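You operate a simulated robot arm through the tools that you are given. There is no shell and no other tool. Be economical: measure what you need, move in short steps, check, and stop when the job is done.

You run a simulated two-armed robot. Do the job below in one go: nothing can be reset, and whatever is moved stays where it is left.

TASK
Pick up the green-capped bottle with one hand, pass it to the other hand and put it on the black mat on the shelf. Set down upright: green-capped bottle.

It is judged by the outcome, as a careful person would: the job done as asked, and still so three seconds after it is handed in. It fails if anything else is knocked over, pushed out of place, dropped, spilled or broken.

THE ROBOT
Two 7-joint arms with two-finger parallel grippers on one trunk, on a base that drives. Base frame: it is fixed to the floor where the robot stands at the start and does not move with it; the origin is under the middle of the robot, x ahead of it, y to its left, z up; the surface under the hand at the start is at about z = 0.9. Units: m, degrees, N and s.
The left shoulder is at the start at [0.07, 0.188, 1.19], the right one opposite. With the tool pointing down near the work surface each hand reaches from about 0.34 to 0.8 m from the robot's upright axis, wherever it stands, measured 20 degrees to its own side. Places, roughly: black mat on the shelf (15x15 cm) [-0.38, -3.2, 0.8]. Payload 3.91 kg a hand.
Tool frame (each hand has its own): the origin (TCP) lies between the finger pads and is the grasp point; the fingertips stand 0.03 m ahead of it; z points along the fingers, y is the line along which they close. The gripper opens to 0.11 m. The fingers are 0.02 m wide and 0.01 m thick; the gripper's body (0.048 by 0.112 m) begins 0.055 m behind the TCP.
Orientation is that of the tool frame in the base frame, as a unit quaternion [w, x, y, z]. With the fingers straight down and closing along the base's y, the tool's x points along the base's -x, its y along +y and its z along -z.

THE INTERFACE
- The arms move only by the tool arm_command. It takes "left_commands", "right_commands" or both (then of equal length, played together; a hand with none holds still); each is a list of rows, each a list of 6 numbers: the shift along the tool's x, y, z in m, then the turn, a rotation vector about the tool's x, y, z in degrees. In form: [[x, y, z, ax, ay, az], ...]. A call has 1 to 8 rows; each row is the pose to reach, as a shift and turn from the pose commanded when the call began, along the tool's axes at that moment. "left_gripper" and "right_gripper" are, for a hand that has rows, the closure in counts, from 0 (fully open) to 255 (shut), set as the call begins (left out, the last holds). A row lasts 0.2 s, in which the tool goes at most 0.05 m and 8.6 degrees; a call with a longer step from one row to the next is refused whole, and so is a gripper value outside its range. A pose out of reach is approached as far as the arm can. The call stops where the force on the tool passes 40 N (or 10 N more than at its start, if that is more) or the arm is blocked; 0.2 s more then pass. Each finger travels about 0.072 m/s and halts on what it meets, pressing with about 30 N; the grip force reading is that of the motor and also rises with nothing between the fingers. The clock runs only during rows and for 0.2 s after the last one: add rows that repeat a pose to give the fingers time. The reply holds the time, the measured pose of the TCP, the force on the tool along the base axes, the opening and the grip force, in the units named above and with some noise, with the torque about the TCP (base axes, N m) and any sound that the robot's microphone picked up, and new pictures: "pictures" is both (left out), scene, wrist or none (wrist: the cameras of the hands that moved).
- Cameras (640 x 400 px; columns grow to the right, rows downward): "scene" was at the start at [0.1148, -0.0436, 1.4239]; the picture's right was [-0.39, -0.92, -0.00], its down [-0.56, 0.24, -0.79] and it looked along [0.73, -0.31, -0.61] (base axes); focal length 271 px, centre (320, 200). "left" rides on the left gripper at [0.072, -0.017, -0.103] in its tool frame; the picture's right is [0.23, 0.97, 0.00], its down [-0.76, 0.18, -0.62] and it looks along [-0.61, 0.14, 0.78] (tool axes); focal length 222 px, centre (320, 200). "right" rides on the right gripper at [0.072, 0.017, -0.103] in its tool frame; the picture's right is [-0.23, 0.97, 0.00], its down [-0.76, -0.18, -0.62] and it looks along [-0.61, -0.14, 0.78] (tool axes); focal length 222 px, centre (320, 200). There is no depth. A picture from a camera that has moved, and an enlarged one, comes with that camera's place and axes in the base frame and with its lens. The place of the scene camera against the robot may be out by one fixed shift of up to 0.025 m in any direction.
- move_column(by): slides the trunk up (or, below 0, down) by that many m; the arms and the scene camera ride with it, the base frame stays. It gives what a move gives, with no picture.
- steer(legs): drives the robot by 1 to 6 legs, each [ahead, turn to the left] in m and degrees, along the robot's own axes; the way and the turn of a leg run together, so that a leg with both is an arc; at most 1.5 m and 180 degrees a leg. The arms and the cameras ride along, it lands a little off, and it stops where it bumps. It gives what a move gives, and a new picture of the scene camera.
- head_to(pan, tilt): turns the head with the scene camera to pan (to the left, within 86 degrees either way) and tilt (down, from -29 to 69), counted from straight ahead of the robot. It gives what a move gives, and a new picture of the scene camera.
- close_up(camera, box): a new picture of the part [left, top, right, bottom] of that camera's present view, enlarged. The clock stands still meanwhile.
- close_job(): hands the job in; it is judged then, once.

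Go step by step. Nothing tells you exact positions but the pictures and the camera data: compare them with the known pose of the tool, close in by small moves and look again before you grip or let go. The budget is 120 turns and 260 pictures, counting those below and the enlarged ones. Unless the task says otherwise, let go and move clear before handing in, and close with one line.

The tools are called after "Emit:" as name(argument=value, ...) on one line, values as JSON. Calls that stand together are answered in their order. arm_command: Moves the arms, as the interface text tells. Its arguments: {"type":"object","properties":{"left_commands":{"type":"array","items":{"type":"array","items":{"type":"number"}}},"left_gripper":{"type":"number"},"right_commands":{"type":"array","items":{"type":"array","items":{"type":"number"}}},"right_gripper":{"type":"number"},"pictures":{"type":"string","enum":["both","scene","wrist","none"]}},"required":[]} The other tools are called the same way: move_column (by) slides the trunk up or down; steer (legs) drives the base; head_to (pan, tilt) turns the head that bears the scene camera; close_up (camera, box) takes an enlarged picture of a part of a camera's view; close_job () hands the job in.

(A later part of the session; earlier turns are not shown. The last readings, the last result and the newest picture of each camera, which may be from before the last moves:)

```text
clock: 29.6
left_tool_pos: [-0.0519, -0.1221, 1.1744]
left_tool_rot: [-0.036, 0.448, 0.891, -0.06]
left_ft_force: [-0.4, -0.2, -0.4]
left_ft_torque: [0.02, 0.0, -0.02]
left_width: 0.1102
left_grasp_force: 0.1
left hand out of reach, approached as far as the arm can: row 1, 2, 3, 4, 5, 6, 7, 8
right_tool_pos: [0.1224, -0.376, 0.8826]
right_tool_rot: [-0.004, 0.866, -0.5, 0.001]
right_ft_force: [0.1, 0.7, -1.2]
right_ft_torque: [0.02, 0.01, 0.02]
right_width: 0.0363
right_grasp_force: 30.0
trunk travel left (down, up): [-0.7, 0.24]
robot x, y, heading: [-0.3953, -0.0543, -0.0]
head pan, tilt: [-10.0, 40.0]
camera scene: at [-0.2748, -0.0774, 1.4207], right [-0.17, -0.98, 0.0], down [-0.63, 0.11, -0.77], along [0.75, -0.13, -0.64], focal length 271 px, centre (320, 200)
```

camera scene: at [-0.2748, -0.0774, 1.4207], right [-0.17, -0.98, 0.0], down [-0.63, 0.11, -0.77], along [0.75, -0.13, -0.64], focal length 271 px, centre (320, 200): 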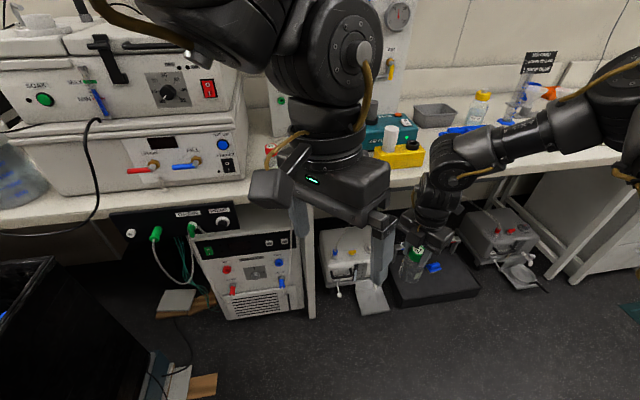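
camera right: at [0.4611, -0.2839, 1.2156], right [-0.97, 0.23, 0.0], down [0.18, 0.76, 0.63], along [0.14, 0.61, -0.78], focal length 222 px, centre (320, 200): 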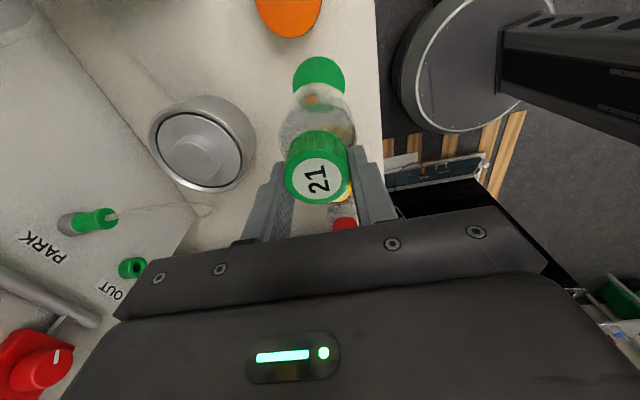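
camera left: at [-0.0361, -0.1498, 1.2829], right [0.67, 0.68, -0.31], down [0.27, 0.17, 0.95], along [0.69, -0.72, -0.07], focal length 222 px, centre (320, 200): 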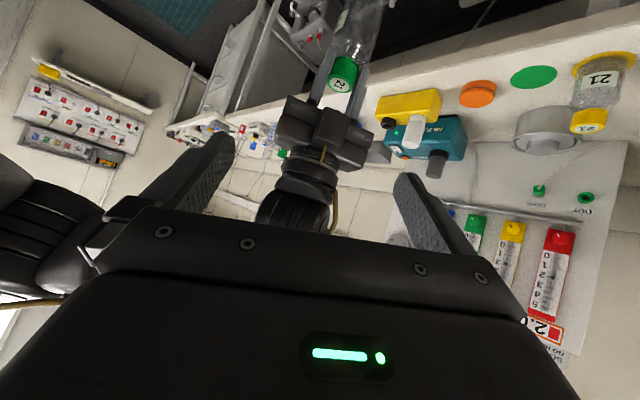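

Still sliding along a limit tied to its yaw. I'll unwind the left yaw while moving outward to the left side.

Emit:
arm_command(left_commands=[[0.0, 0.0, 0.0, 0, 0, -8], [0.0, 0.02, 0.0, 0, 0, -16], [0.02, 0.06, 0.0, 0, 0, -24], [0.04, 0.1, 0.0, 0, 0, -32], [0.055, 0.14, 0.02, 0, 0, -40], [0.07, 0.18, 0.04, 0, 0, -48], [0.085, 0.22, 0.06, 0, 0, -54], [0.1, 0.26, 0.08, 0, 0, -54]], pictures="scene")

```text
clock: 31.4
left_tool_pos: [0.0607, 0.1063, 1.0544]
left_tool_rot: [-0.059, -0.004, 0.998, -0.015]
left_ft_force: [-0.5, -1.1, 0.6]
left_ft_torque: [0.0, 0.02, 0.01]
left_width: 0.1102
left_grasp_force: 0.1
left hand out of reach, approached as far as the arm can: row 8
right_tool_pos: [0.1221, -0.3768, 0.8827]
right_tool_rot: [-0.004, 0.866, -0.501, 0.0]
right_ft_force: [0.3, -0.5, -2.2]
right_ft_torque: [0.02, 0.03, -0.02]
right_width: 0.0362
right_grasp_force: 30.4
trunk travel left (down, up): [-0.7, 0.24]
robot x, y, heading: [-0.3984, -0.0491, -0.1]
head pan, tilt: [-10.0, 40.0]
camera scene: at [-0.2749, -0.0775, 1.4207], right [-0.17, -0.98, 0.0], down [-0.63, 0.11, -0.77], along [0.75, -0.13, -0.64], focal length 271 px, centre (320, 200)
```

scene: 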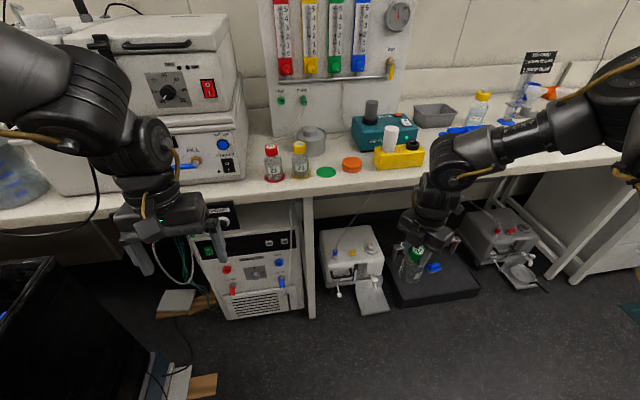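

The left arm is back in a natural posture. Now I'll turn it toward heading -60°/40° down in one combined rotation while moving toward the bottle at this lower height.

Emit:
arm_command(left_commands=[[0.0, -0.02, 0.02, 2.9, -5.0, 6.2], [0.005, -0.04, 0.04, 5.8, -10.1, 12.4], [0.01, -0.065, 0.06, 8.7, -15.1, 18.7], [0.015, -0.09, 0.08, 11.6, -20.1, 24.9], [0.02, -0.115, 0.1, 14.5, -25.2, 31.1], [0.025, -0.14, 0.104, 17.4, -30.2, 37.3], [0.03, -0.17, 0.104, 20.3, -35.2, 43.6], [0.03, -0.2, 0.104, 23.2, -40.3, 49.8]], pictures="both")

```text
clock: 33.2
left_tool_pos: [0.0156, -0.1277, 1.0742]
left_tool_rot: [0.239, 0.259, 0.913, -0.205]
left_ft_force: [-0.4, -0.5, 0.0]
left_ft_torque: [0.01, -0.05, 0.05]
left_width: 0.1098
left_grasp_force: 0.0
left hand out of reach, approached as far as the arm can: row 1, 2, 3, 4, 5, 6, 7, 8
right_tool_pos: [0.1192, -0.379, 0.8841]
right_tool_rot: [-0.005, 0.865, -0.501, 0.0]
right_ft_force: [-0.5, -0.3, -1.8]
right_ft_torque: [0.02, -0.05, 0.02]
right_width: 0.0362
right_grasp_force: 30.5
trunk travel left (down, up): [-0.7, 0.24]
robot x, y, heading: [-0.3917, -0.052, 0.2]
head pan, tilt: [-10.0, 40.0]
camera scene: at [-0.28, -0.0788, 1.4212], right [-0.17, -0.98, 0.0], down [-0.63, 0.11, -0.77], along [0.76, -0.13, -0.64], focal length 271 px, centre (320, 200)
camera left: at [-0.0815, -0.0629, 1.1218], right [0.39, 0.85, -0.37], down [0.47, 0.16, 0.87], along [0.8, -0.51, -0.33], focal length 222 px, centre (320, 200)
```

scene: 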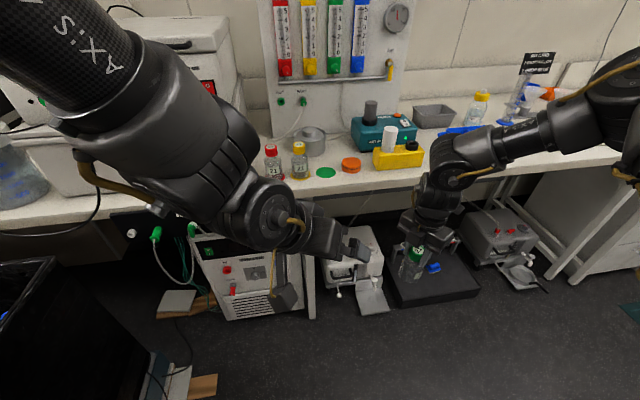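
left: 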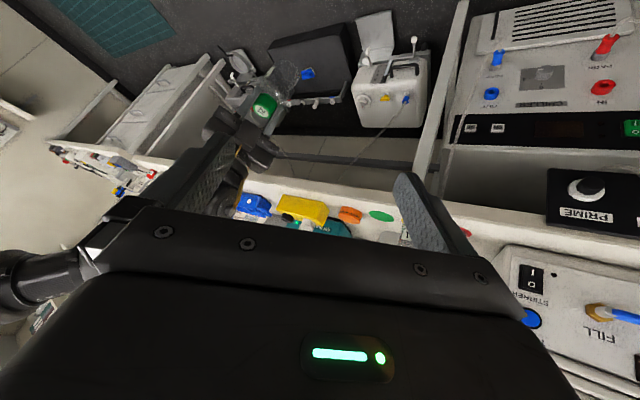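

The left is limited close to the body, so I'll shift both hands further forward (still short of the bench) where the arms have more freedom.

Emit:
arm_command(left_commands=[[-0.005, 0.025, 0.018, 0, 0, 0], [-0.01, 0.05, 0.036, 0, 0, 0], [-0.015, 0.075, 0.054, 0, 0, 0], [-0.02, 0.1, 0.072, 0, 0, 0], [-0.023, 0.12, 0.086, 0, 0, 0], [-0.025, 0.138, 0.098, 0, 0, 0]], right_commands=[[0, 0, -0.03, 0, 0, 0], [0, -0.03, -0.05, 0, 0, 0], [-0.002, -0.06, -0.07, 0, 0, 0], [-0.005, -0.09, -0.07, 0, 0, 0], [-0.007, -0.12, -0.07, 0, 0, 0], [-0.009, -0.144, -0.07, 0, 0, 0]], pictures="scene")

```text
clock: 34.8
left_tool_pos: [0.0912, -0.1468, 1.0233]
left_tool_rot: [0.253, 0.212, 0.921, -0.207]
left_ft_force: [-0.2, -0.2, -0.3]
left_ft_torque: [-0.01, 0.0, -0.02]
left_width: 0.1101
left_grasp_force: 0.1
left hand out of reach, approached as far as the arm can: row 1, 2, 3, 4, 5, 6
right_tool_pos: [0.1666, -0.3532, 0.9735]
right_tool_rot: [-0.004, 0.866, -0.501, 0.001]
right_ft_force: [-0.3, 0.5, -0.8]
right_ft_torque: [0.03, 0.02, 0.01]
right_width: 0.0358
right_grasp_force: 30.2
right hand out of reach, approached as far as the arm can: row 3, 4, 5, 6
trunk travel left (down, up): [-0.7, 0.24]
robot x, y, heading: [-0.3962, -0.054, -0.1]
head pan, tilt: [-10.0, 40.0]
stopped in row 6 (left hand): the arm was blocked; the commanded pose is now the measured one
camera scene: at [-0.2752, -0.0766, 1.4208], right [-0.17, -0.98, 0.0], down [-0.63, 0.11, -0.77], along [0.75, -0.13, -0.64], focal length 271 px, centre (320, 200)
```

scene: 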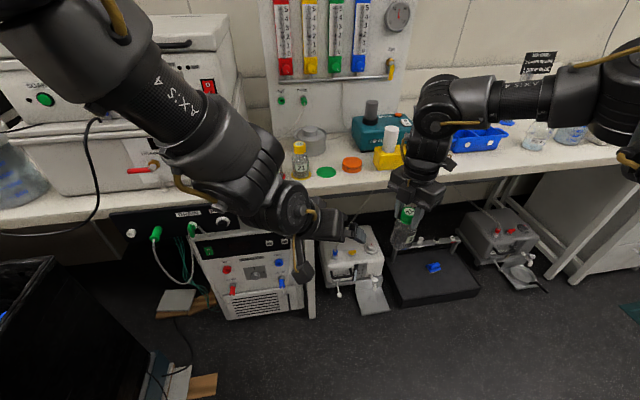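

I'll use a more symmetric handover: tilt the right hand 30° so the bottle's foot leans toward the left hand, letting the left stay steeper (easier to reach). The left hand backs up and straightens its roll first.

Emit:
arm_command(left_commands=[[-0.004, 0, -0.016, -1.7, 3, 5], [-0.008, 0, -0.031, -3.4, 6, 10], [-0.012, 0, -0.047, -5, 9, 15], [-0.015, 0.001, -0.062, -6.7, 11.9, 20]], right_commands=[[-0.01, -0.006, -0.012, 0, -7.5, 0], [-0.022, -0.013, -0.024, 0, -15, 0], [-0.034, -0.02, -0.036, 0, -22.5, 0], [-0.046, -0.026, -0.047, 0, -30, 0]], pictures="both")

```text
clock: 35.8
left_tool_pos: [0.0433, -0.1447, 1.1617]
left_tool_rot: [0.198, 0.331, 0.916, -0.113]
left_ft_force: [0.4, 0.1, 0.7]
left_ft_torque: [-0.01, -0.06, 0.0]
left_width: 0.11
left_grasp_force: 0.1
left hand out of reach, approached as far as the arm can: row 1, 2, 3, 4
right_tool_pos: [0.1661, -0.3023, 1.0207]
right_tool_rot: [-0.135, 0.836, -0.482, -0.224]
right_ft_force: [-0.5, -0.2, -1.7]
right_ft_torque: [-0.04, -0.05, -0.03]
right_width: 0.036
right_grasp_force: 30.1
trunk travel left (down, up): [-0.7, 0.24]
robot x, y, heading: [-0.3953, -0.0555, -0.1]
head pan, tilt: [-10.0, 40.0]
camera scene: at [-0.2764, -0.0762, 1.4208], right [-0.17, -0.98, 0.0], down [-0.63, 0.11, -0.77], along [0.76, -0.13, -0.64], focal length 271 px, centre (320, 200)
camera right: at [0.208, -0.4109, 1.0739], right [-0.94, -0.32, 0.1], down [-0.02, 0.38, 0.92], along [-0.33, 0.87, -0.37], focal length 222 px, centre (320, 200)
camera left: at [-0.0478, -0.0834, 1.2241], right [0.47, 0.86, -0.17], down [0.47, -0.08, 0.88], along [0.74, -0.5, -0.45], focal length 222 px, centre (320, 200)
```

scene: 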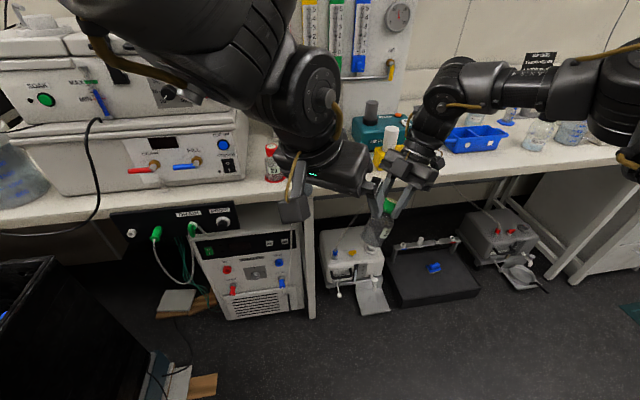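
right: 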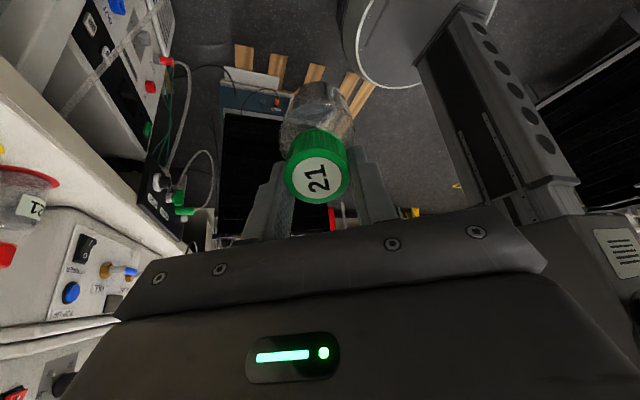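
left: 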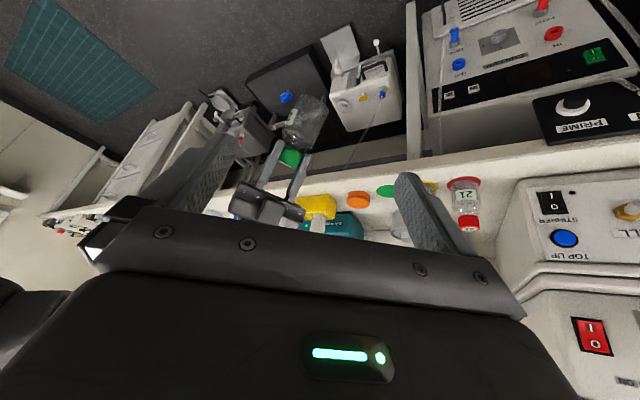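

Tilting the right works fine. The left seems limited by being too close to its shoulder, so I need both hands further out; I'll first turn the robot right 90° to face the open floor toward the shelf.

Emit:
steer(legs=[[0, -45], [0, -45]])

Emit:
head_to(pan=0, tilt=25)

```text
clock: 40.2
left_tool_pos: [-0.4798, -0.4899, 1.165]
left_tool_rot: [0.066, 0.877, 0.421, -0.221]
left_ft_force: [0.6, 0.2, 0.4]
left_ft_torque: [0.0, 0.02, -0.02]
left_width: 0.1101
left_grasp_force: 0.1
right_tool_pos: [-0.6287, -0.6186, 1.0209]
right_tool_rot: [0.252, -0.262, 0.929, 0.066]
right_ft_force: [-0.4, 0.3, -2.2]
right_ft_torque: [-0.04, 0.02, 0.0]
right_width: 0.0359
right_grasp_force: 30.4
trunk travel left (down, up): [-0.7, 0.24]
robot x, y, heading: [-0.3941, -0.0547, -88.3]
head pan, tilt: [-10.0, 40.0]
camera scene: at [-0.4202, -0.196, 1.4207], right [-0.99, 0.15, 0.0], down [0.09, 0.64, -0.77], along [-0.11, -0.76, -0.64], focal length 271 px, centre (320, 200)
```

scene: 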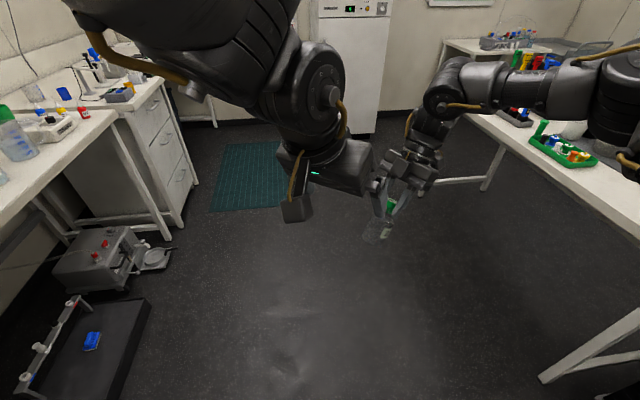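

```text
clock: 41.0
left_tool_pos: [-0.4799, -0.4902, 1.1668]
left_tool_rot: [0.065, 0.877, 0.421, -0.222]
left_ft_force: [0.1, -0.7, -0.4]
left_ft_torque: [-0.01, 0.02, -0.01]
left_width: 0.11
left_grasp_force: 0.0
right_tool_pos: [-0.6301, -0.6192, 1.0198]
right_tool_rot: [0.252, -0.263, 0.929, 0.066]
right_ft_force: [0.1, -0.6, -2.6]
right_ft_torque: [-0.05, 0.05, -0.01]
right_width: 0.0359
right_grasp_force: 29.8
trunk travel left (down, up): [-0.7, 0.24]
robot x, y, heading: [-0.3942, -0.052, -88.5]
head pan, tilt: [0.0, 25.0]
camera scene: at [-0.4058, -0.2039, 1.444], right [-1.0, -0.03, 0.0], down [-0.01, 0.42, -0.91], along [0.02, -0.91, -0.42], focal length 271 px, centre (320, 200)
```

scene: 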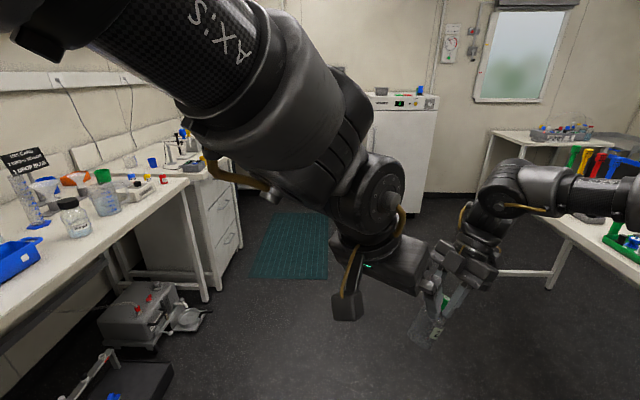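

Facing the open floor now. Moving both hands further forward together.

Emit:
arm_command(left_commands=[[-0.01, 0.032, 0.015, 0, 0, 0], [-0.02, 0.064, 0.03, 0, 0, 0], [-0.03, 0.096, 0.045, 0, 0, 0], [-0.039, 0.13, 0.06, 0, 0, 0], [-0.047, 0.162, 0.076, 0, 0, 0]], right_commands=[[0.009, -0.03, 0.004, 0, 0, 0], [0.018, -0.06, 0.008, 0, 0, 0], [0.026, -0.09, 0.012, 0, 0, 0], [0.034, -0.12, 0.016, 0, 0, 0], [0.043, -0.146, 0.021, 0, 0, 0]], pictures="scene")

```text
clock: 42.4
left_tool_pos: [-0.5008, -0.5269, 1.1773]
left_tool_rot: [0.063, 0.867, 0.427, -0.25]
left_ft_force: [-0.5, 0.7, -0.3]
left_ft_torque: [0.01, 0.01, 0.01]
left_width: 0.1101
left_grasp_force: 0.2
left hand out of reach, approached as far as the arm can: row 1, 2, 3, 4, 5
right_tool_pos: [-0.6284, -0.6203, 1.0202]
right_tool_rot: [0.252, -0.262, 0.929, 0.067]
right_ft_force: [-0.1, -0.4, -2.6]
right_ft_torque: [-0.02, 0.05, 0.0]
right_width: 0.0359
right_grasp_force: 29.6
right hand out of reach, approached as far as the arm can: row 1, 2, 3, 4, 5
trunk travel left (down, up): [-0.7, 0.24]
robot x, y, heading: [-0.3923, -0.0534, -88.6]
head pan, tilt: [0.0, 25.0]
stopped in row 5 (left hand): the arm was blocked; the commanded pose is now the measured one
camera scene: at [-0.4054, -0.2039, 1.4441], right [-1.0, -0.03, 0.0], down [-0.01, 0.42, -0.91], along [0.03, -0.91, -0.42], focal length 271 px, centre (320, 200)
```

scene: 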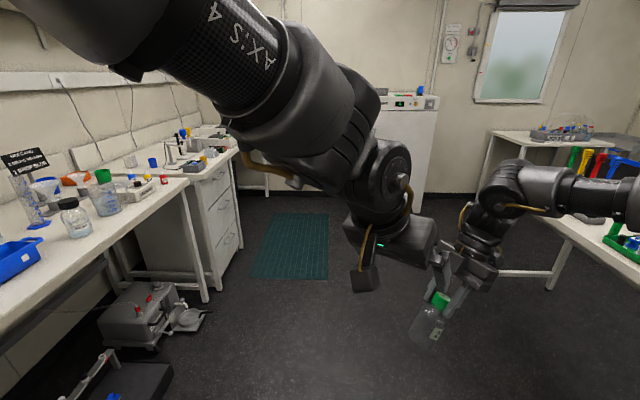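

That posture is cramped. New plan: a natural handover in front—left hand pointing forward and 40° down (heading 0), right holding the bottle from above with natural yaw. First I separate the hands, un-tilting the right and re-orienting the left.

Emit:
arm_command(left_commands=[[0.014, 0.035, -0.001, -5.1, -3.7, -4.6], [0.028, 0.071, -0.002, -10.2, -7.3, -9.3], [0.042, 0.106, -0.003, -15.2, -11, -13.9], [0.056, 0.142, -0.005, -20.3, -14.6, -18.5], [0.07, 0.178, -0.006, -25.4, -18.2, -23.2], [0.084, 0.213, -0.007, -30.5, -21.9, -27.8]], right_commands=[[0.01, 0.006, -0.005, 0, 5, 0], [0.018, 0.012, -0.01, 0, 10, 0], [0.025, 0.018, -0.015, 0, 15, 0], [0.032, 0.022, -0.02, 0, 20, 0], [0.038, 0.025, -0.022, 0, 25, 0], [0.038, 0.025, -0.022, 0, 30, 0]], pictures="scene")

```text
clock: 43.8
left_tool_pos: [-0.2942, -0.598, 1.1165]
left_tool_rot: [0.304, 0.633, 0.649, -0.293]
left_ft_force: [-0.1, 0.3, 0.1]
left_ft_torque: [0.0, -0.02, -0.03]
left_width: 0.1098
left_grasp_force: 0.0
right_tool_pos: [-0.6798, -0.6231, 1.0191]
right_tool_rot: [0.003, -0.271, 0.963, -0.004]
right_ft_force: [-0.7, -0.9, -1.3]
right_ft_torque: [0.0, 0.0, 0.0]
right_width: 0.036
right_grasp_force: 30.1
trunk travel left (down, up): [-0.7, 0.24]
robot x, y, heading: [-0.3956, -0.0537, -88.3]
head pan, tilt: [0.0, 25.0]
camera scene: at [-0.405, -0.2051, 1.444], right [-1.0, -0.03, 0.0], down [-0.01, 0.42, -0.91], along [0.03, -0.91, -0.42], focal length 271 px, centre (320, 200)
```

scene: 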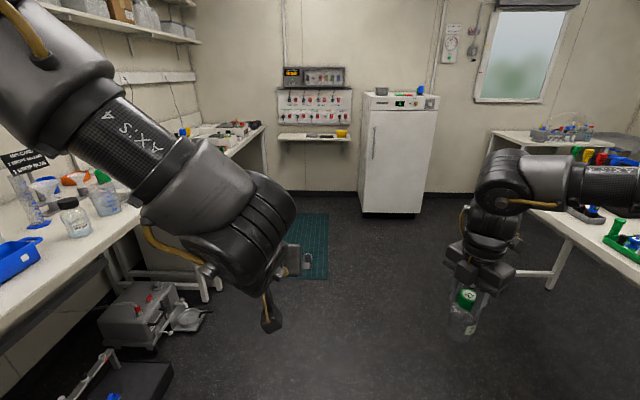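

Left hand reached its pose cleanly. Now yaw the right hand back to its natural orientation (bottle stays vertical).

Emit:
arm_command(right_commands=[[0, 0, 0, 0, 0, 8.5], [0, 0, 0, 0, 0, 17], [0, 0, 0, 0, 0, 25.5], [0, 0, 0, 0, 0, 34], [0, 0, 0, 0, 0, 42.5], [0, 0, 0, 0, 0, 51], [0, 0, 0, 0, 0, 59.5], [0, 0, 0, 0, 0, 68]], pictures="none")

Emit:
arm_command(right_commands=[[0, 0, 0, 0, 0, 8.5], [0, 0, 0, 0, 0, 17], [0, 0, 0, 0, 0, 25.5], [0, 0, 0, 0, 0, 34], [0, 0, 0, 0, 0, 42.5], [0, 0, 0, 0, 0, 50], [0, 0, 0, 0, 0, 50]], pictures="none")

```text
clock: 45.6
left_tool_pos: [-0.2955, -0.5969, 1.1184]
left_tool_rot: [0.305, 0.633, 0.648, -0.294]
left_ft_force: [0.2, -0.2, 0.0]
left_ft_torque: [0.01, 0.01, -0.03]
left_width: 0.11
left_grasp_force: 0.1
right_tool_pos: [-0.6806, -0.622, 1.0199]
right_tool_rot: [0.004, 0.315, 0.949, -0.002]
right_ft_force: [-0.9, 0.2, -2.4]
right_ft_torque: [-0.01, -0.01, -0.01]
right_width: 0.0359
right_grasp_force: 30.3
trunk travel left (down, up): [-0.7, 0.24]
robot x, y, heading: [-0.3944, -0.0486, -88.4]
head pan, tilt: [0.0, 25.0]
```

```text
clock: 47.2
left_tool_pos: [-0.2943, -0.5968, 1.1178]
left_tool_rot: [0.305, 0.633, 0.649, -0.293]
left_ft_force: [-1.0, -0.2, 0.9]
left_ft_torque: [0.0, -0.03, 0.01]
left_width: 0.1099
left_grasp_force: 0.1
right_tool_pos: [-0.6785, -0.6211, 1.0199]
right_tool_rot: [0.004, 0.686, 0.728, 0.001]
right_ft_force: [0.2, -0.7, -1.2]
right_ft_torque: [-0.02, -0.01, 0.01]
right_width: 0.0358
right_grasp_force: 29.7
trunk travel left (down, up): [-0.7, 0.24]
robot x, y, heading: [-0.3925, -0.0535, -88.6]
head pan, tilt: [0.0, 25.0]
```

Right hand is in natural yaw. Now bring the bottle forward and toward the robot's midline, ahead of the left hand.

Emit:
arm_command(right_commands=[[-0.04, 0.0, 0, 0, 0, 0], [-0.08, 0.02, 0, 0, 0, 0], [-0.12, 0.045, 0, 0, 0, 0], [-0.15, 0.08, 0, 0, 0, 0], [-0.18, 0.115, 0, 0, 0, 0], [-0.195, 0.155, 0, 0, 0, 0], [-0.195, 0.2, 0, 0, 0, 0], [-0.195, 0.245, 0, 0, 0, 0]], pictures="both")

```text
clock: 49.0
left_tool_pos: [-0.2925, -0.597, 1.1176]
left_tool_rot: [0.303, 0.633, 0.649, -0.293]
left_ft_force: [-0.2, -0.1, 0.1]
left_ft_torque: [-0.01, 0.01, 0.0]
left_width: 0.1099
left_grasp_force: 0.0
right_tool_pos: [-0.6619, -0.6223, 1.0294]
right_tool_rot: [0.008, 0.685, 0.728, 0.0]
right_ft_force: [0.2, -0.3, -1.7]
right_ft_torque: [-0.03, 0.03, -0.02]
right_width: 0.0358
right_grasp_force: 29.7
right hand out of reach, approached as far as the arm can: row 1, 2, 3, 4, 5, 6, 7, 8
trunk travel left (down, up): [-0.7, 0.24]
robot x, y, heading: [-0.3959, -0.0539, -88.6]
head pan, tilt: [0.0, 25.0]
camera scene: at [-0.4047, -0.2033, 1.4441], right [-1.0, -0.03, 0.0], down [-0.01, 0.42, -0.91], along [0.03, -0.91, -0.42], focal length 271 px, centre (320, 200)
camera right: at [-0.6498, -0.5474, 1.1339], right [0.99, -0.17, 0.01], down [-0.14, -0.76, 0.63], along [-0.1, -0.62, -0.78], focal length 222 px, centre (320, 200)
```

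scene: 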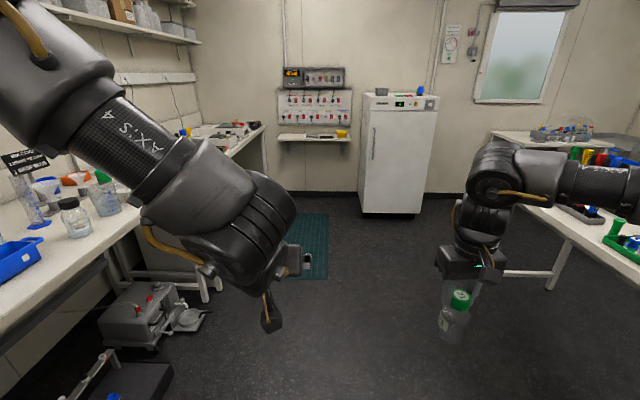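
right: 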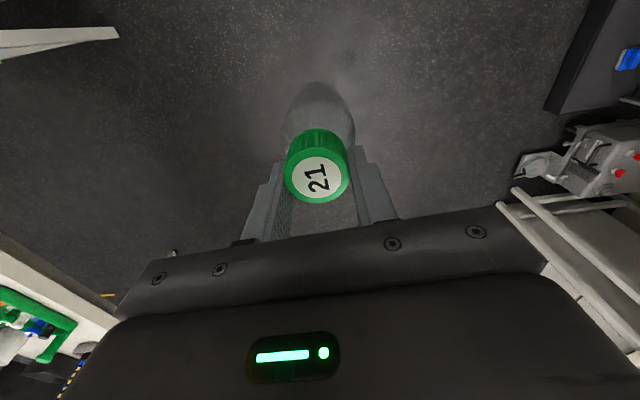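

The right arm seems stuck at an elbow limit going inward/forward. Testing freedom by going outward first, then forward.

Emit:
arm_command(right_commands=[[0, -0.03, 0, 0, 0, 0], [0.0, -0.07, 0, 0, 0, 0], [0.0, -0.11, 0, 0, 0, 0], [-0.03, -0.137, 0, 0, 0, 0], [-0.06, -0.137, 0, 0, 0, 0], [-0.1, -0.137, 0, 0, 0, 0]], pictures="scene")

```text
clock: 50.4
left_tool_pos: [-0.2954, -0.5961, 1.1179]
left_tool_rot: [0.304, 0.633, 0.648, -0.293]
left_ft_force: [-0.2, 0.8, 0.3]
left_ft_torque: [0.01, 0.01, -0.01]
left_width: 0.1099
left_grasp_force: 0.1
right_tool_pos: [-0.7925, -0.685, 1.0347]
right_tool_rot: [0.006, 0.686, 0.727, 0.0]
right_ft_force: [-0.6, 1.1, -2.0]
right_ft_torque: [-0.06, 0.03, 0.02]
right_width: 0.036
right_grasp_force: 30.0
right hand out of reach, approached as far as the arm can: row 6
trunk travel left (down, up): [-0.7, 0.24]
robot x, y, heading: [-0.3951, -0.0469, -88.3]
head pan, tilt: [0.0, 25.0]
camera scene: at [-0.4064, -0.2022, 1.4443], right [-1.0, -0.03, 0.0], down [-0.01, 0.42, -0.91], along [0.02, -0.91, -0.42], focal length 271 px, centre (320, 200)
```

scene: 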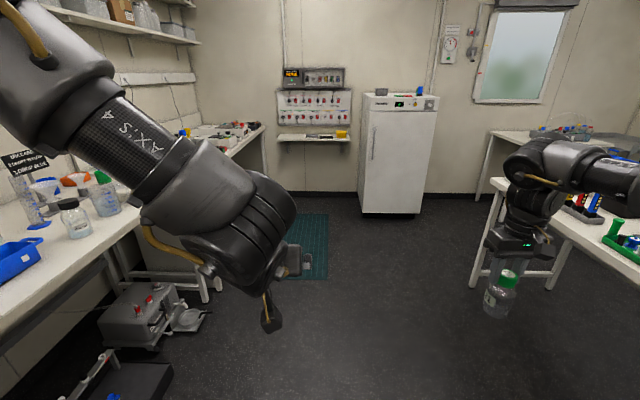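

Trying lower: descend 13 cm and then go inward.

Emit:
arm_command(right_commands=[[0, 0, 0.045, 0, 0, 0], [0, 0, 0.09, 0, 0, 0], [0, 0.0, 0.13, 0, 0, 0], [0, 0.045, 0.13, 0, 0, 0], [0, 0.09, 0.13, 0, 0, 0], [0, 0.135, 0.13, 0, 0, 0], [0, 0.18, 0.13, 0, 0, 0], [0, 0.225, 0.13, 0, 0, 0]], pictures="scene")

```text
clock: 52.2
left_tool_pos: [-0.2948, -0.5964, 1.1189]
left_tool_rot: [0.305, 0.632, 0.649, -0.293]
left_ft_force: [0.2, -0.4, -0.1]
left_ft_torque: [-0.01, 0.01, 0.01]
left_width: 0.1099
left_grasp_force: 0.1
right_tool_pos: [-0.6738, -0.6082, 0.9527]
right_tool_rot: [0.007, 0.686, 0.728, 0.0]
right_ft_force: [0.2, 0.2, -1.7]
right_ft_torque: [0.02, 0.02, -0.02]
right_width: 0.0359
right_grasp_force: 30.3
right hand out of reach, approached as far as the arm can: row 2, 3, 4, 5, 6, 7, 8
trunk travel left (down, up): [-0.7, 0.24]
robot x, y, heading: [-0.3952, -0.0506, -88.4]
head pan, tilt: [0.0, 25.0]
camera scene: at [-0.4057, -0.204, 1.4441], right [-1.0, -0.03, 0.0], down [-0.01, 0.42, -0.91], along [0.03, -0.91, -0.42], focal length 271 px, centre (320, 200)
```

scene: 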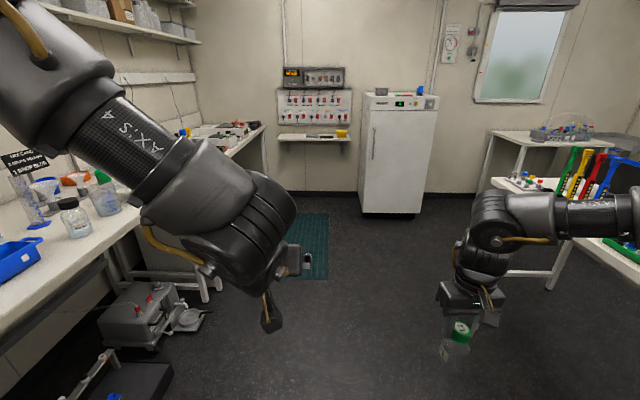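

The right arm has an inward limit near 27 cm right of centre, so the left must reach across. From its now-healthy posture I'll swing the left to heading -40° toward that side.

Emit:
arm_command(left_commands=[[0.015, -0.04, -0.012, 6.1, 0, 5.1], [0.03, -0.08, -0.025, 12.2, 0, 10.3], [0.045, -0.12, -0.037, 18.4, 0, 15.4], [0.06, -0.16, -0.05, 24.5, 0, 20.6], [0.074, -0.2, -0.062, 30.6, 0, 25.7], [0.074, -0.2, -0.062, 30.6, 0, 25.7]], pictures="scene")

```text
clock: 53.8
left_tool_pos: [-0.486, -0.5221, 1.1234]
left_tool_rot: [0.18, 0.795, 0.418, -0.402]
left_ft_force: [-0.8, -0.3, 0.0]
left_ft_torque: [0.02, 0.0, 0.03]
left_width: 0.1104
left_grasp_force: 0.1
right_tool_pos: [-0.673, -0.6089, 0.9535]
right_tool_rot: [0.006, 0.685, 0.728, 0.001]
right_ft_force: [0.9, 0.3, -1.9]
right_ft_torque: [-0.02, 0.0, 0.01]
right_width: 0.0359
right_grasp_force: 29.8
trunk travel left (down, up): [-0.7, 0.24]
robot x, y, heading: [-0.3952, -0.0505, -88.6]
head pan, tilt: [0.0, 25.0]
stopped in row 6 (left hand): the arm was blocked; the commanded pose is now the measured one
camera scene: at [-0.4065, -0.2039, 1.4441], right [-1.0, -0.03, 0.0], down [-0.01, 0.42, -0.91], along [0.03, -0.91, -0.42], focal length 271 px, centre (320, 200)
```

scene: 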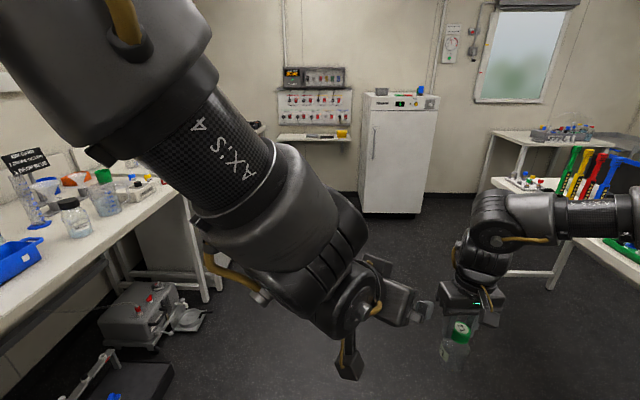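

The left nearly made it (its elbow likely crowds the head). I'll move the right outward a bit for clearance and extend the left along its pointing direction, away from the head.

Emit:
arm_command(left_commands=[[0, 0, 0, 0, 0, 0], [0.007, 0.001, 0.03, 0, 0, 0], [0.014, 0.002, 0.06, 0, 0, 0], [0.02, 0.003, 0.09, 0, 0, 0], [0.027, 0.004, 0.12, 0, 0, 0], [0.034, 0.0045, 0.153, 0, 0, 0]], right_commands=[[0, -0.04, -0.02, 0, 0, 0], [-0.01, -0.08, -0.03, 0, 0, 0], [-0.02, -0.103, -0.05, 0, 0, 0], [-0.039, -0.103, -0.05, 0, 0, 0], [-0.039, -0.103, -0.05, 0, 0, 0], [-0.039, -0.103, -0.05, 0, 0, 0]], pictures="both")

```text
clock: 55.4
left_tool_pos: [-0.4896, -0.557, 1.129]
left_tool_rot: [0.181, 0.769, 0.436, -0.432]
left_ft_force: [0.3, -0.1, -0.8]
left_ft_torque: [0.02, 0.03, -0.01]
left_width: 0.1098
left_grasp_force: 0.2
left hand out of reach, approached as far as the arm can: row 3, 4, 5, 6
right_tool_pos: [-0.7747, -0.654, 1.0032]
right_tool_rot: [0.006, 0.685, 0.728, 0.001]
right_ft_force: [-0.6, -0.7, -2.1]
right_ft_torque: [-0.04, -0.01, -0.02]
right_width: 0.0359
right_grasp_force: 29.6
trunk travel left (down, up): [-0.7, 0.24]
robot x, y, heading: [-0.3963, -0.0526, -88.6]
head pan, tilt: [0.0, 25.0]
stopped in row 6 (left hand): the arm was blocked; the commanded pose is now the measured one
camera scene: at [-0.4051, -0.2043, 1.444], right [-1.0, -0.03, 0.0], down [-0.01, 0.42, -0.91], along [0.03, -0.91, -0.42], focal length 271 px, centre (320, 200)
camera right: at [-0.7631, -0.5796, 1.1058], right [0.99, -0.17, 0.01], down [-0.14, -0.77, 0.63], along [-0.1, -0.62, -0.78], focal length 222 px, centre (320, 200)
camera left: at [-0.4334, -0.4437, 1.1306], right [0.86, -0.42, -0.28], down [0.27, -0.08, 0.96], along [-0.43, -0.9, 0.04], focal length 222 px, centre (320, 200)
```

scene: 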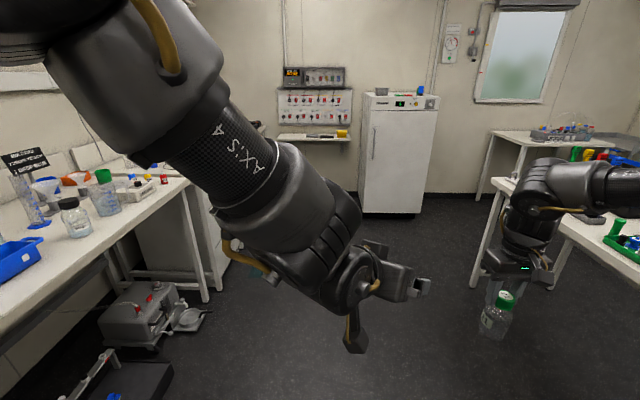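
right: 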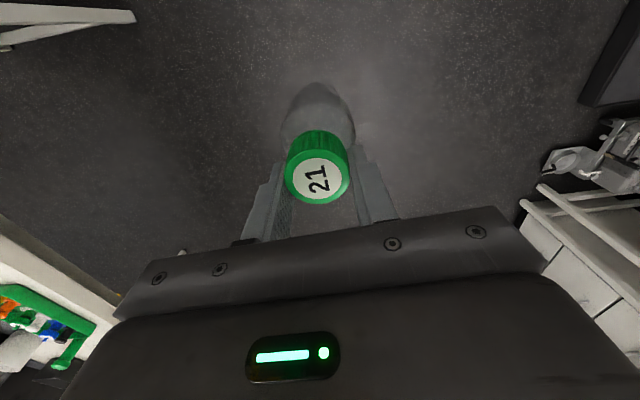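
left: 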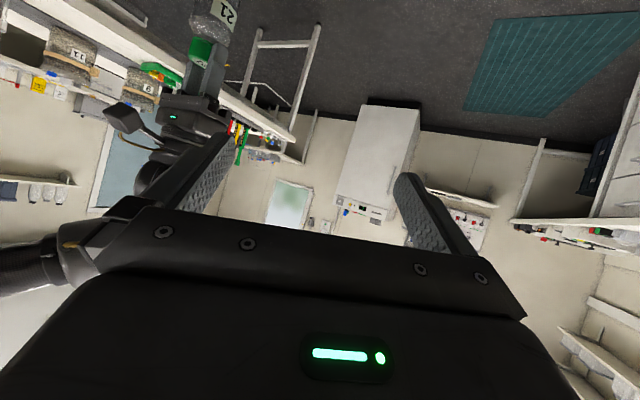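

I'll combine what worked: right hand yawed -60° with a larger tilt and raised, so the bottle's foot leans toward a nearly tool-down left hand, around z≈1.15–1.2. First yaw and raise the right; back the left off up and away.

Emit:
arm_command(right_commands=[[0, 0, -0.02, 0, 0, -8.5], [0, 0, -0.04, 0, 0, -17], [0, 0, -0.07, 0, 0, -25.5], [0, 0, -0.1, 0, 0, -34], [0, 0, -0.13, 0, 0, -42.5], [0, 0, -0.16, 0, 0, -51], [0, 0, -0.18, 0, 0, -59]], left_commands=[[0, 0.01, -0.02, 0, 0, 0], [0, 0.02, -0.04, 0, 0, 0], [0, 0.03, -0.06, 0, 4, 0], [0, 0.04, -0.08, 0, 8, 0], [0, 0.05, -0.1, 0, 14, 0], [0, 0.06, -0.12, 0, 20, 0], [0, 0.06, -0.12, 0, 25, 0]], pictures="scene")

```text
clock: 57.0
left_tool_pos: [-0.4247, -0.4833, 1.1881]
left_tool_rot: [0.081, 0.843, 0.471, -0.247]
left_ft_force: [-0.5, -0.1, -0.1]
left_ft_torque: [-0.01, 0.03, -0.02]
left_width: 0.1099
left_grasp_force: 0.1
left hand out of reach, approached as far as the arm can: row 2, 3, 4, 5, 6, 7
right_tool_pos: [-0.7831, -0.625, 1.1629]
right_tool_rot: [0.007, 0.236, 0.972, -0.004]
right_ft_force: [-0.7, 0.7, -2.3]
right_ft_torque: [0.0, -0.01, -0.01]
right_width: 0.0358
right_grasp_force: 29.3
right hand out of reach, approached as far as the arm can: row 5, 6, 7
trunk travel left (down, up): [-0.7, 0.24]
robot x, y, heading: [-0.3919, -0.0518, -88.3]
head pan, tilt: [0.0, 25.0]
camera scene: at [-0.4052, -0.2037, 1.444], right [-1.0, -0.03, 0.0], down [-0.01, 0.42, -0.91], along [0.03, -0.91, -0.42], focal length 271 px, centre (320, 200)
```

scene: 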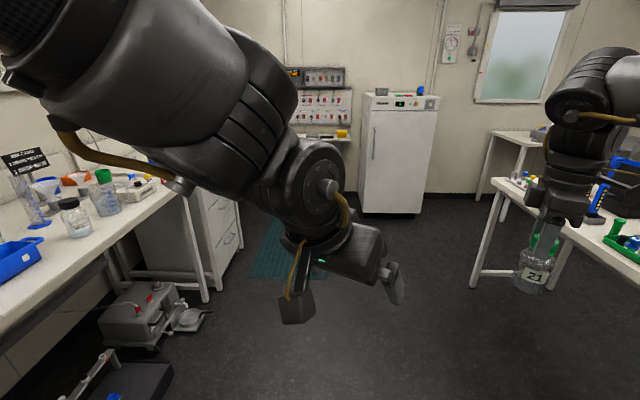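

Continue the right's yaw to -120° (its thin side facing the left) while coming slightly lower and inward.

Emit:
arm_command(right_commands=[[-0.01, 0.008, 0.01, 0, 0, -8], [-0.022, 0.016, 0.02, 0, 0, -16], [-0.034, 0.025, 0.03, 0, 0, -24], [-0.046, 0.035, 0.04, 0, 0, -32], [-0.06, 0.046, 0.05, 0, 0, -40], [-0.075, 0.057, 0.06, 0, 0, -48], [-0.089, 0.068, 0.06, 0, 0, -56]], pictures="none")

Emit:
arm_command(right_commands=[[0, 0, 0, 0, -8.3, 0], [0, 0, 0, 0, -16.6, 0], [0, 0, 0, 0, -25, 0], [0, 0, 0, 0, -33.3, 0], [0, 0, 0, 0, -41.6, 0], [0, 0, 0, 0, -50, 0], [0, 0, 0, 0, -50, 0]], pictures="scene")

```text
clock: 58.6
left_tool_pos: [-0.4238, -0.4851, 1.1878]
left_tool_rot: [0.079, 0.843, 0.47, -0.249]
left_ft_force: [-0.8, 0.0, 0.6]
left_ft_torque: [-0.05, -0.01, -0.01]
left_width: 0.1101
left_grasp_force: 0.0
right_tool_pos: [-0.6739, -0.6062, 1.1041]
right_tool_rot: [0.004, -0.248, 0.969, -0.006]
right_ft_force: [0.2, -1.2, -2.0]
right_ft_torque: [0.02, 0.01, -0.02]
right_width: 0.0356
right_grasp_force: 30.3
trunk travel left (down, up): [-0.7, 0.24]
robot x, y, heading: [-0.3947, -0.0521, -88.4]
head pan, tilt: [0.0, 25.0]
```

```text
clock: 60.2
left_tool_pos: [-0.4247, -0.4843, 1.1882]
left_tool_rot: [0.08, 0.843, 0.47, -0.25]
left_ft_force: [0.4, 0.6, 0.2]
left_ft_torque: [0.04, 0.01, 0.01]
left_width: 0.1103
left_grasp_force: 0.0
right_tool_pos: [-0.6715, -0.6071, 1.1042]
right_tool_rot: [0.413, -0.226, 0.877, 0.1]
right_ft_force: [-0.1, -0.8, -1.4]
right_ft_torque: [-0.09, 0.1, 0.04]
right_width: 0.0357
right_grasp_force: 30.1
trunk travel left (down, up): [-0.7, 0.24]
robot x, y, heading: [-0.395, -0.0557, -88.3]
head pan, tilt: [0.0, 25.0]
camera scene: at [-0.4049, -0.2036, 1.4441], right [-1.0, -0.03, 0.0], down [-0.01, 0.42, -0.91], along [0.03, -0.91, -0.42], focal length 271 px, centre (320, 200)
```

scene: 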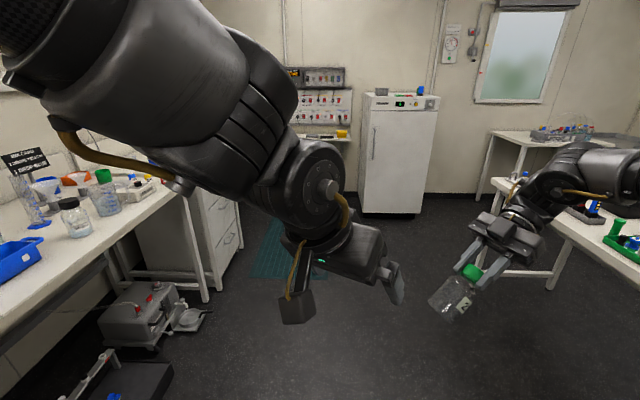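

The 50° tilt works without limits. Now test moving the tilted bottle inward and up toward the left hand.

Emit:
arm_command(right_commands=[[-0.023, -0.012, 0.009, 0, 0, 0], [-0.047, -0.024, 0.018, 0, 0, 0], [-0.07, -0.036, 0.027, 0, 0, 0], [-0.094, -0.0485, 0.036, 0, 0, 0], [-0.094, -0.0485, 0.036, 0, 0, 0]], pictures="scene")

```text
clock: 61.4
left_tool_pos: [-0.4252, -0.4842, 1.1872]
left_tool_rot: [0.081, 0.843, 0.47, -0.249]
left_ft_force: [-0.6, -1.0, 0.4]
left_ft_torque: [0.0, -0.04, 0.0]
left_width: 0.1101
left_grasp_force: 0.1
right_tool_pos: [-0.5721, -0.6078, 1.1541]
right_tool_rot: [0.413, -0.226, 0.876, 0.1]
right_ft_force: [0.3, 0.7, -1.4]
right_ft_torque: [-0.03, 0.11, 0.01]
right_width: 0.036
right_grasp_force: 30.2
trunk travel left (down, up): [-0.7, 0.24]
robot x, y, heading: [-0.3985, -0.047, -88.3]
head pan, tilt: [0.0, 25.0]
camera scene: at [-0.4059, -0.2039, 1.4441], right [-1.0, -0.03, 0.0], down [-0.01, 0.42, -0.91], along [0.03, -0.91, -0.42], focal length 271 px, centre (320, 200)
```

scene: 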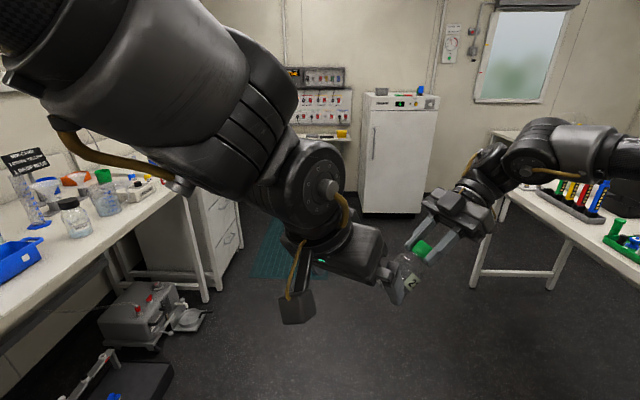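

The tilted right hand moves freely. I'll now set the bottle tilt to 30° in the left hand's pointing plane and bring it 12 cm in front of the left fingers.

Emit:
arm_command(right_commands=[[-0.013, 0.002, 0.021, -2.8, 5, -3], [-0.026, 0.005, 0.043, -5.5, 10, -6.1], [-0.039, 0.007, 0.064, -8.3, 15, -9.1], [-0.052, 0.0096, 0.086, -11.1, 20, -12.2], [-0.052, 0.0096, 0.086, -11.1, 20, -12.2]], pictures="both")

Emit:
close_up(camera="left", box=[100, 0, 540, 275])

```text
clock: 62.6
left_tool_pos: [-0.4239, -0.4846, 1.188]
left_tool_rot: [0.081, 0.843, 0.47, -0.249]
left_ft_force: [0.1, 0.3, 0.5]
left_ft_torque: [0.01, 0.0, -0.02]
left_width: 0.1101
left_grasp_force: 0.0
right_tool_pos: [-0.5483, -0.5123, 1.1462]
right_tool_rot: [0.239, -0.37, 0.892, 0.099]
right_ft_force: [0.4, -0.1, -1.7]
right_ft_torque: [0.0, 0.05, 0.02]
right_width: 0.0359
right_grasp_force: 30.2
right hand out of reach, approached as far as the arm can: row 1, 2, 3, 4, 5
trunk travel left (down, up): [-0.7, 0.24]
robot x, y, heading: [-0.3947, -0.0527, -88.4]
head pan, tilt: [0.0, 25.0]
camera scene: at [-0.4055, -0.2039, 1.4441], right [-1.0, -0.03, 0.0], down [-0.01, 0.42, -0.91], along [0.03, -0.91, -0.42], focal length 271 px, centre (320, 200)
camera right: at [-0.6414, -0.5816, 1.1997], right [-0.55, 0.83, 0.11], down [0.37, 0.12, 0.92], along [0.75, 0.55, -0.37], focal length 222 px, centre (320, 200)
```

scene: 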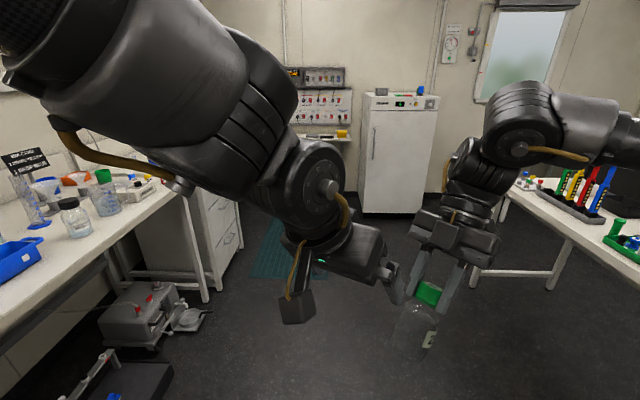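
right: 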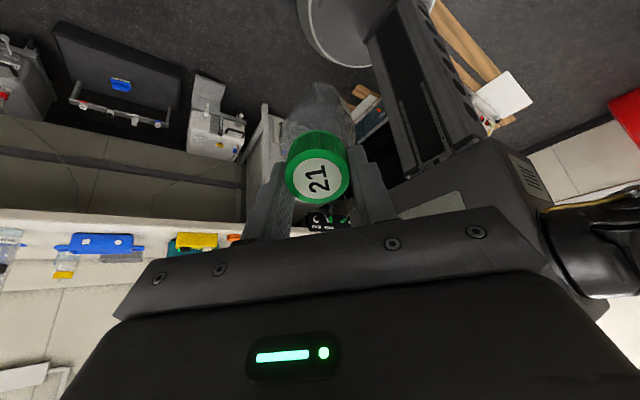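

```text
1.45 times, centred on (320, 138) of left
camera zoom: at [-0.3702, -0.3822, 1.2435], right [0.91, -0.36, -0.21], down [0.03, -0.44, 0.9], along [-0.42, -0.82, -0.39], focal length 323 px, centre (320, 291)
```

zoom: 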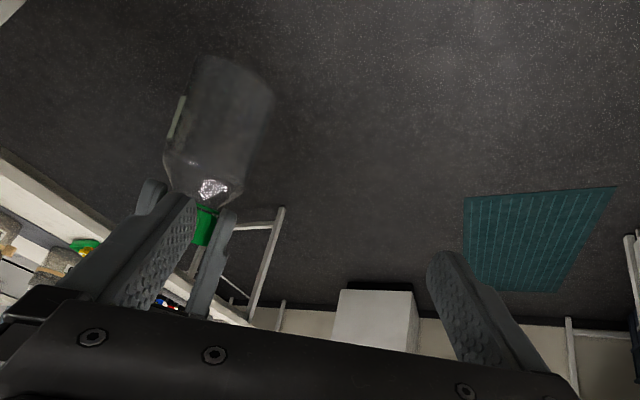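

Bottle is oriented as wanted, but sits 7 cm to the side of the left hand's axis. Shifting the left hand sideways.

Emit:
arm_command(left_commands=[[0, -0.018, 0, 0, 0, 0], [0, -0.036, 0, 0, 0, 0], [0, -0.054, 0, 0, 0, 0], [0, -0.072, 0, 0, 0, 0], [0, -0.072, 0, 0, 0, 0]], pictures="wrist")

```text
clock: 63.8
left_tool_pos: [-0.4827, -0.4421, 1.1947]
left_tool_rot: [0.082, 0.845, 0.464, -0.251]
left_ft_force: [-0.4, 0.2, 0.2]
left_ft_torque: [-0.01, -0.01, -0.01]
left_width: 0.1104
left_grasp_force: 0.1
right_tool_pos: [-0.5488, -0.5116, 1.1457]
right_tool_rot: [0.241, -0.368, 0.893, 0.099]
right_ft_force: [-0.3, -0.5, -3.4]
right_ft_torque: [-0.07, 0.07, 0.01]
right_width: 0.0359
right_grasp_force: 30.1
trunk travel left (down, up): [-0.7, 0.24]
robot x, y, heading: [-0.3947, -0.0504, -88.2]
head pan, tilt: [0.0, 25.0]
camera left: at [-0.4273, -0.3413, 1.2502], right [0.9, -0.37, -0.21], down [0.03, -0.43, 0.9], along [-0.43, -0.82, -0.38], focal length 222 px, centre (320, 200)
```

left: 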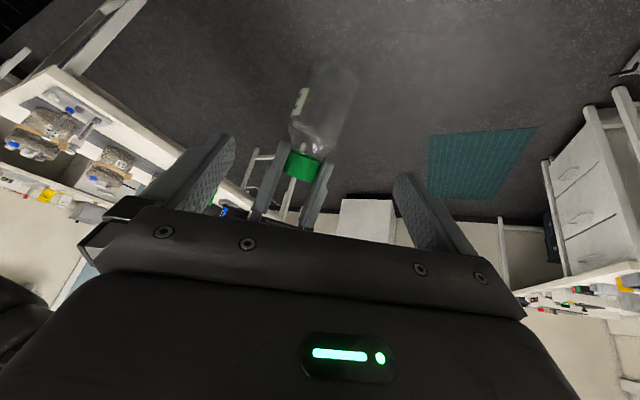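

Excellent – the left hand is aligned on the bottle body axis within 2 mm. Advancing along the fingers most of the way.

Emit:
arm_command(left_commands=[[0, 0, 0.022, 0, 0, 0], [0, 0, 0.045, 0, 0, 0], [-0.001, 0, 0.067, 0, 0, 0], [-0.001, 0, 0.085, 0, 0, 0], [-0.001, 0, 0.085, 0, 0, 0]], pictures="both")

```text
clock: 65.0
left_tool_pos: [-0.5134, -0.4742, 1.1232]
left_tool_rot: [0.082, 0.845, 0.463, -0.253]
left_ft_force: [-0.7, -0.5, -0.2]
left_ft_torque: [-0.01, -0.02, -0.04]
left_width: 0.1099
left_grasp_force: 0.0
right_tool_pos: [-0.5486, -0.5117, 1.1458]
right_tool_rot: [0.239, -0.369, 0.893, 0.099]
right_ft_force: [-0.1, 0.9, -1.7]
right_ft_torque: [-0.04, 0.05, 0.03]
right_width: 0.0358
right_grasp_force: 29.8
trunk travel left (down, up): [-0.7, 0.24]
robot x, y, heading: [-0.3923, -0.053, -88.3]
head pan, tilt: [0.0, 25.0]
camera scene: at [-0.4051, -0.2033, 1.4441], right [-1.0, -0.03, 0.0], down [-0.01, 0.42, -0.91], along [0.03, -0.91, -0.42], focal length 271 px, centre (320, 200)
camera left: at [-0.4576, -0.3731, 1.178], right [0.9, -0.37, -0.21], down [0.03, -0.43, 0.9], along [-0.43, -0.82, -0.38], focal length 222 px, centre (320, 200)
```

scene: 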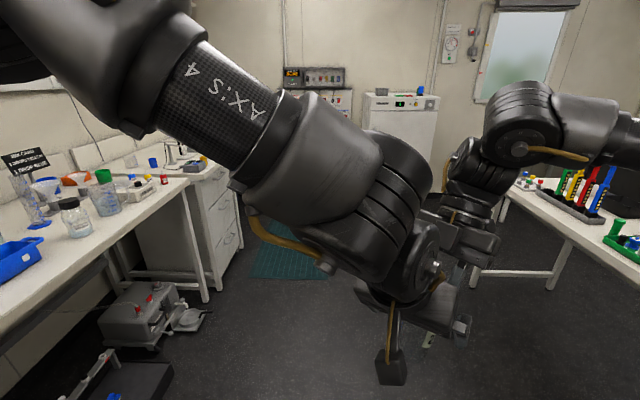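
left: 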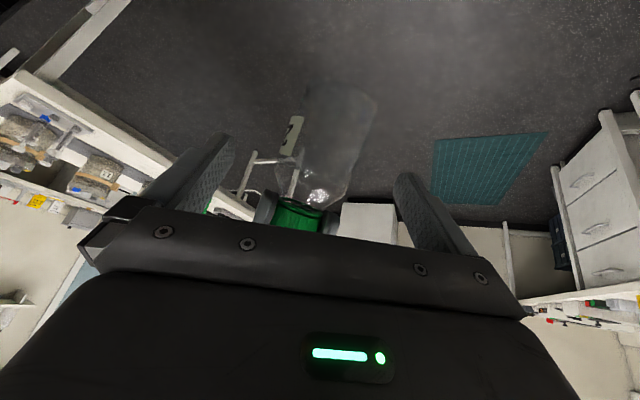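

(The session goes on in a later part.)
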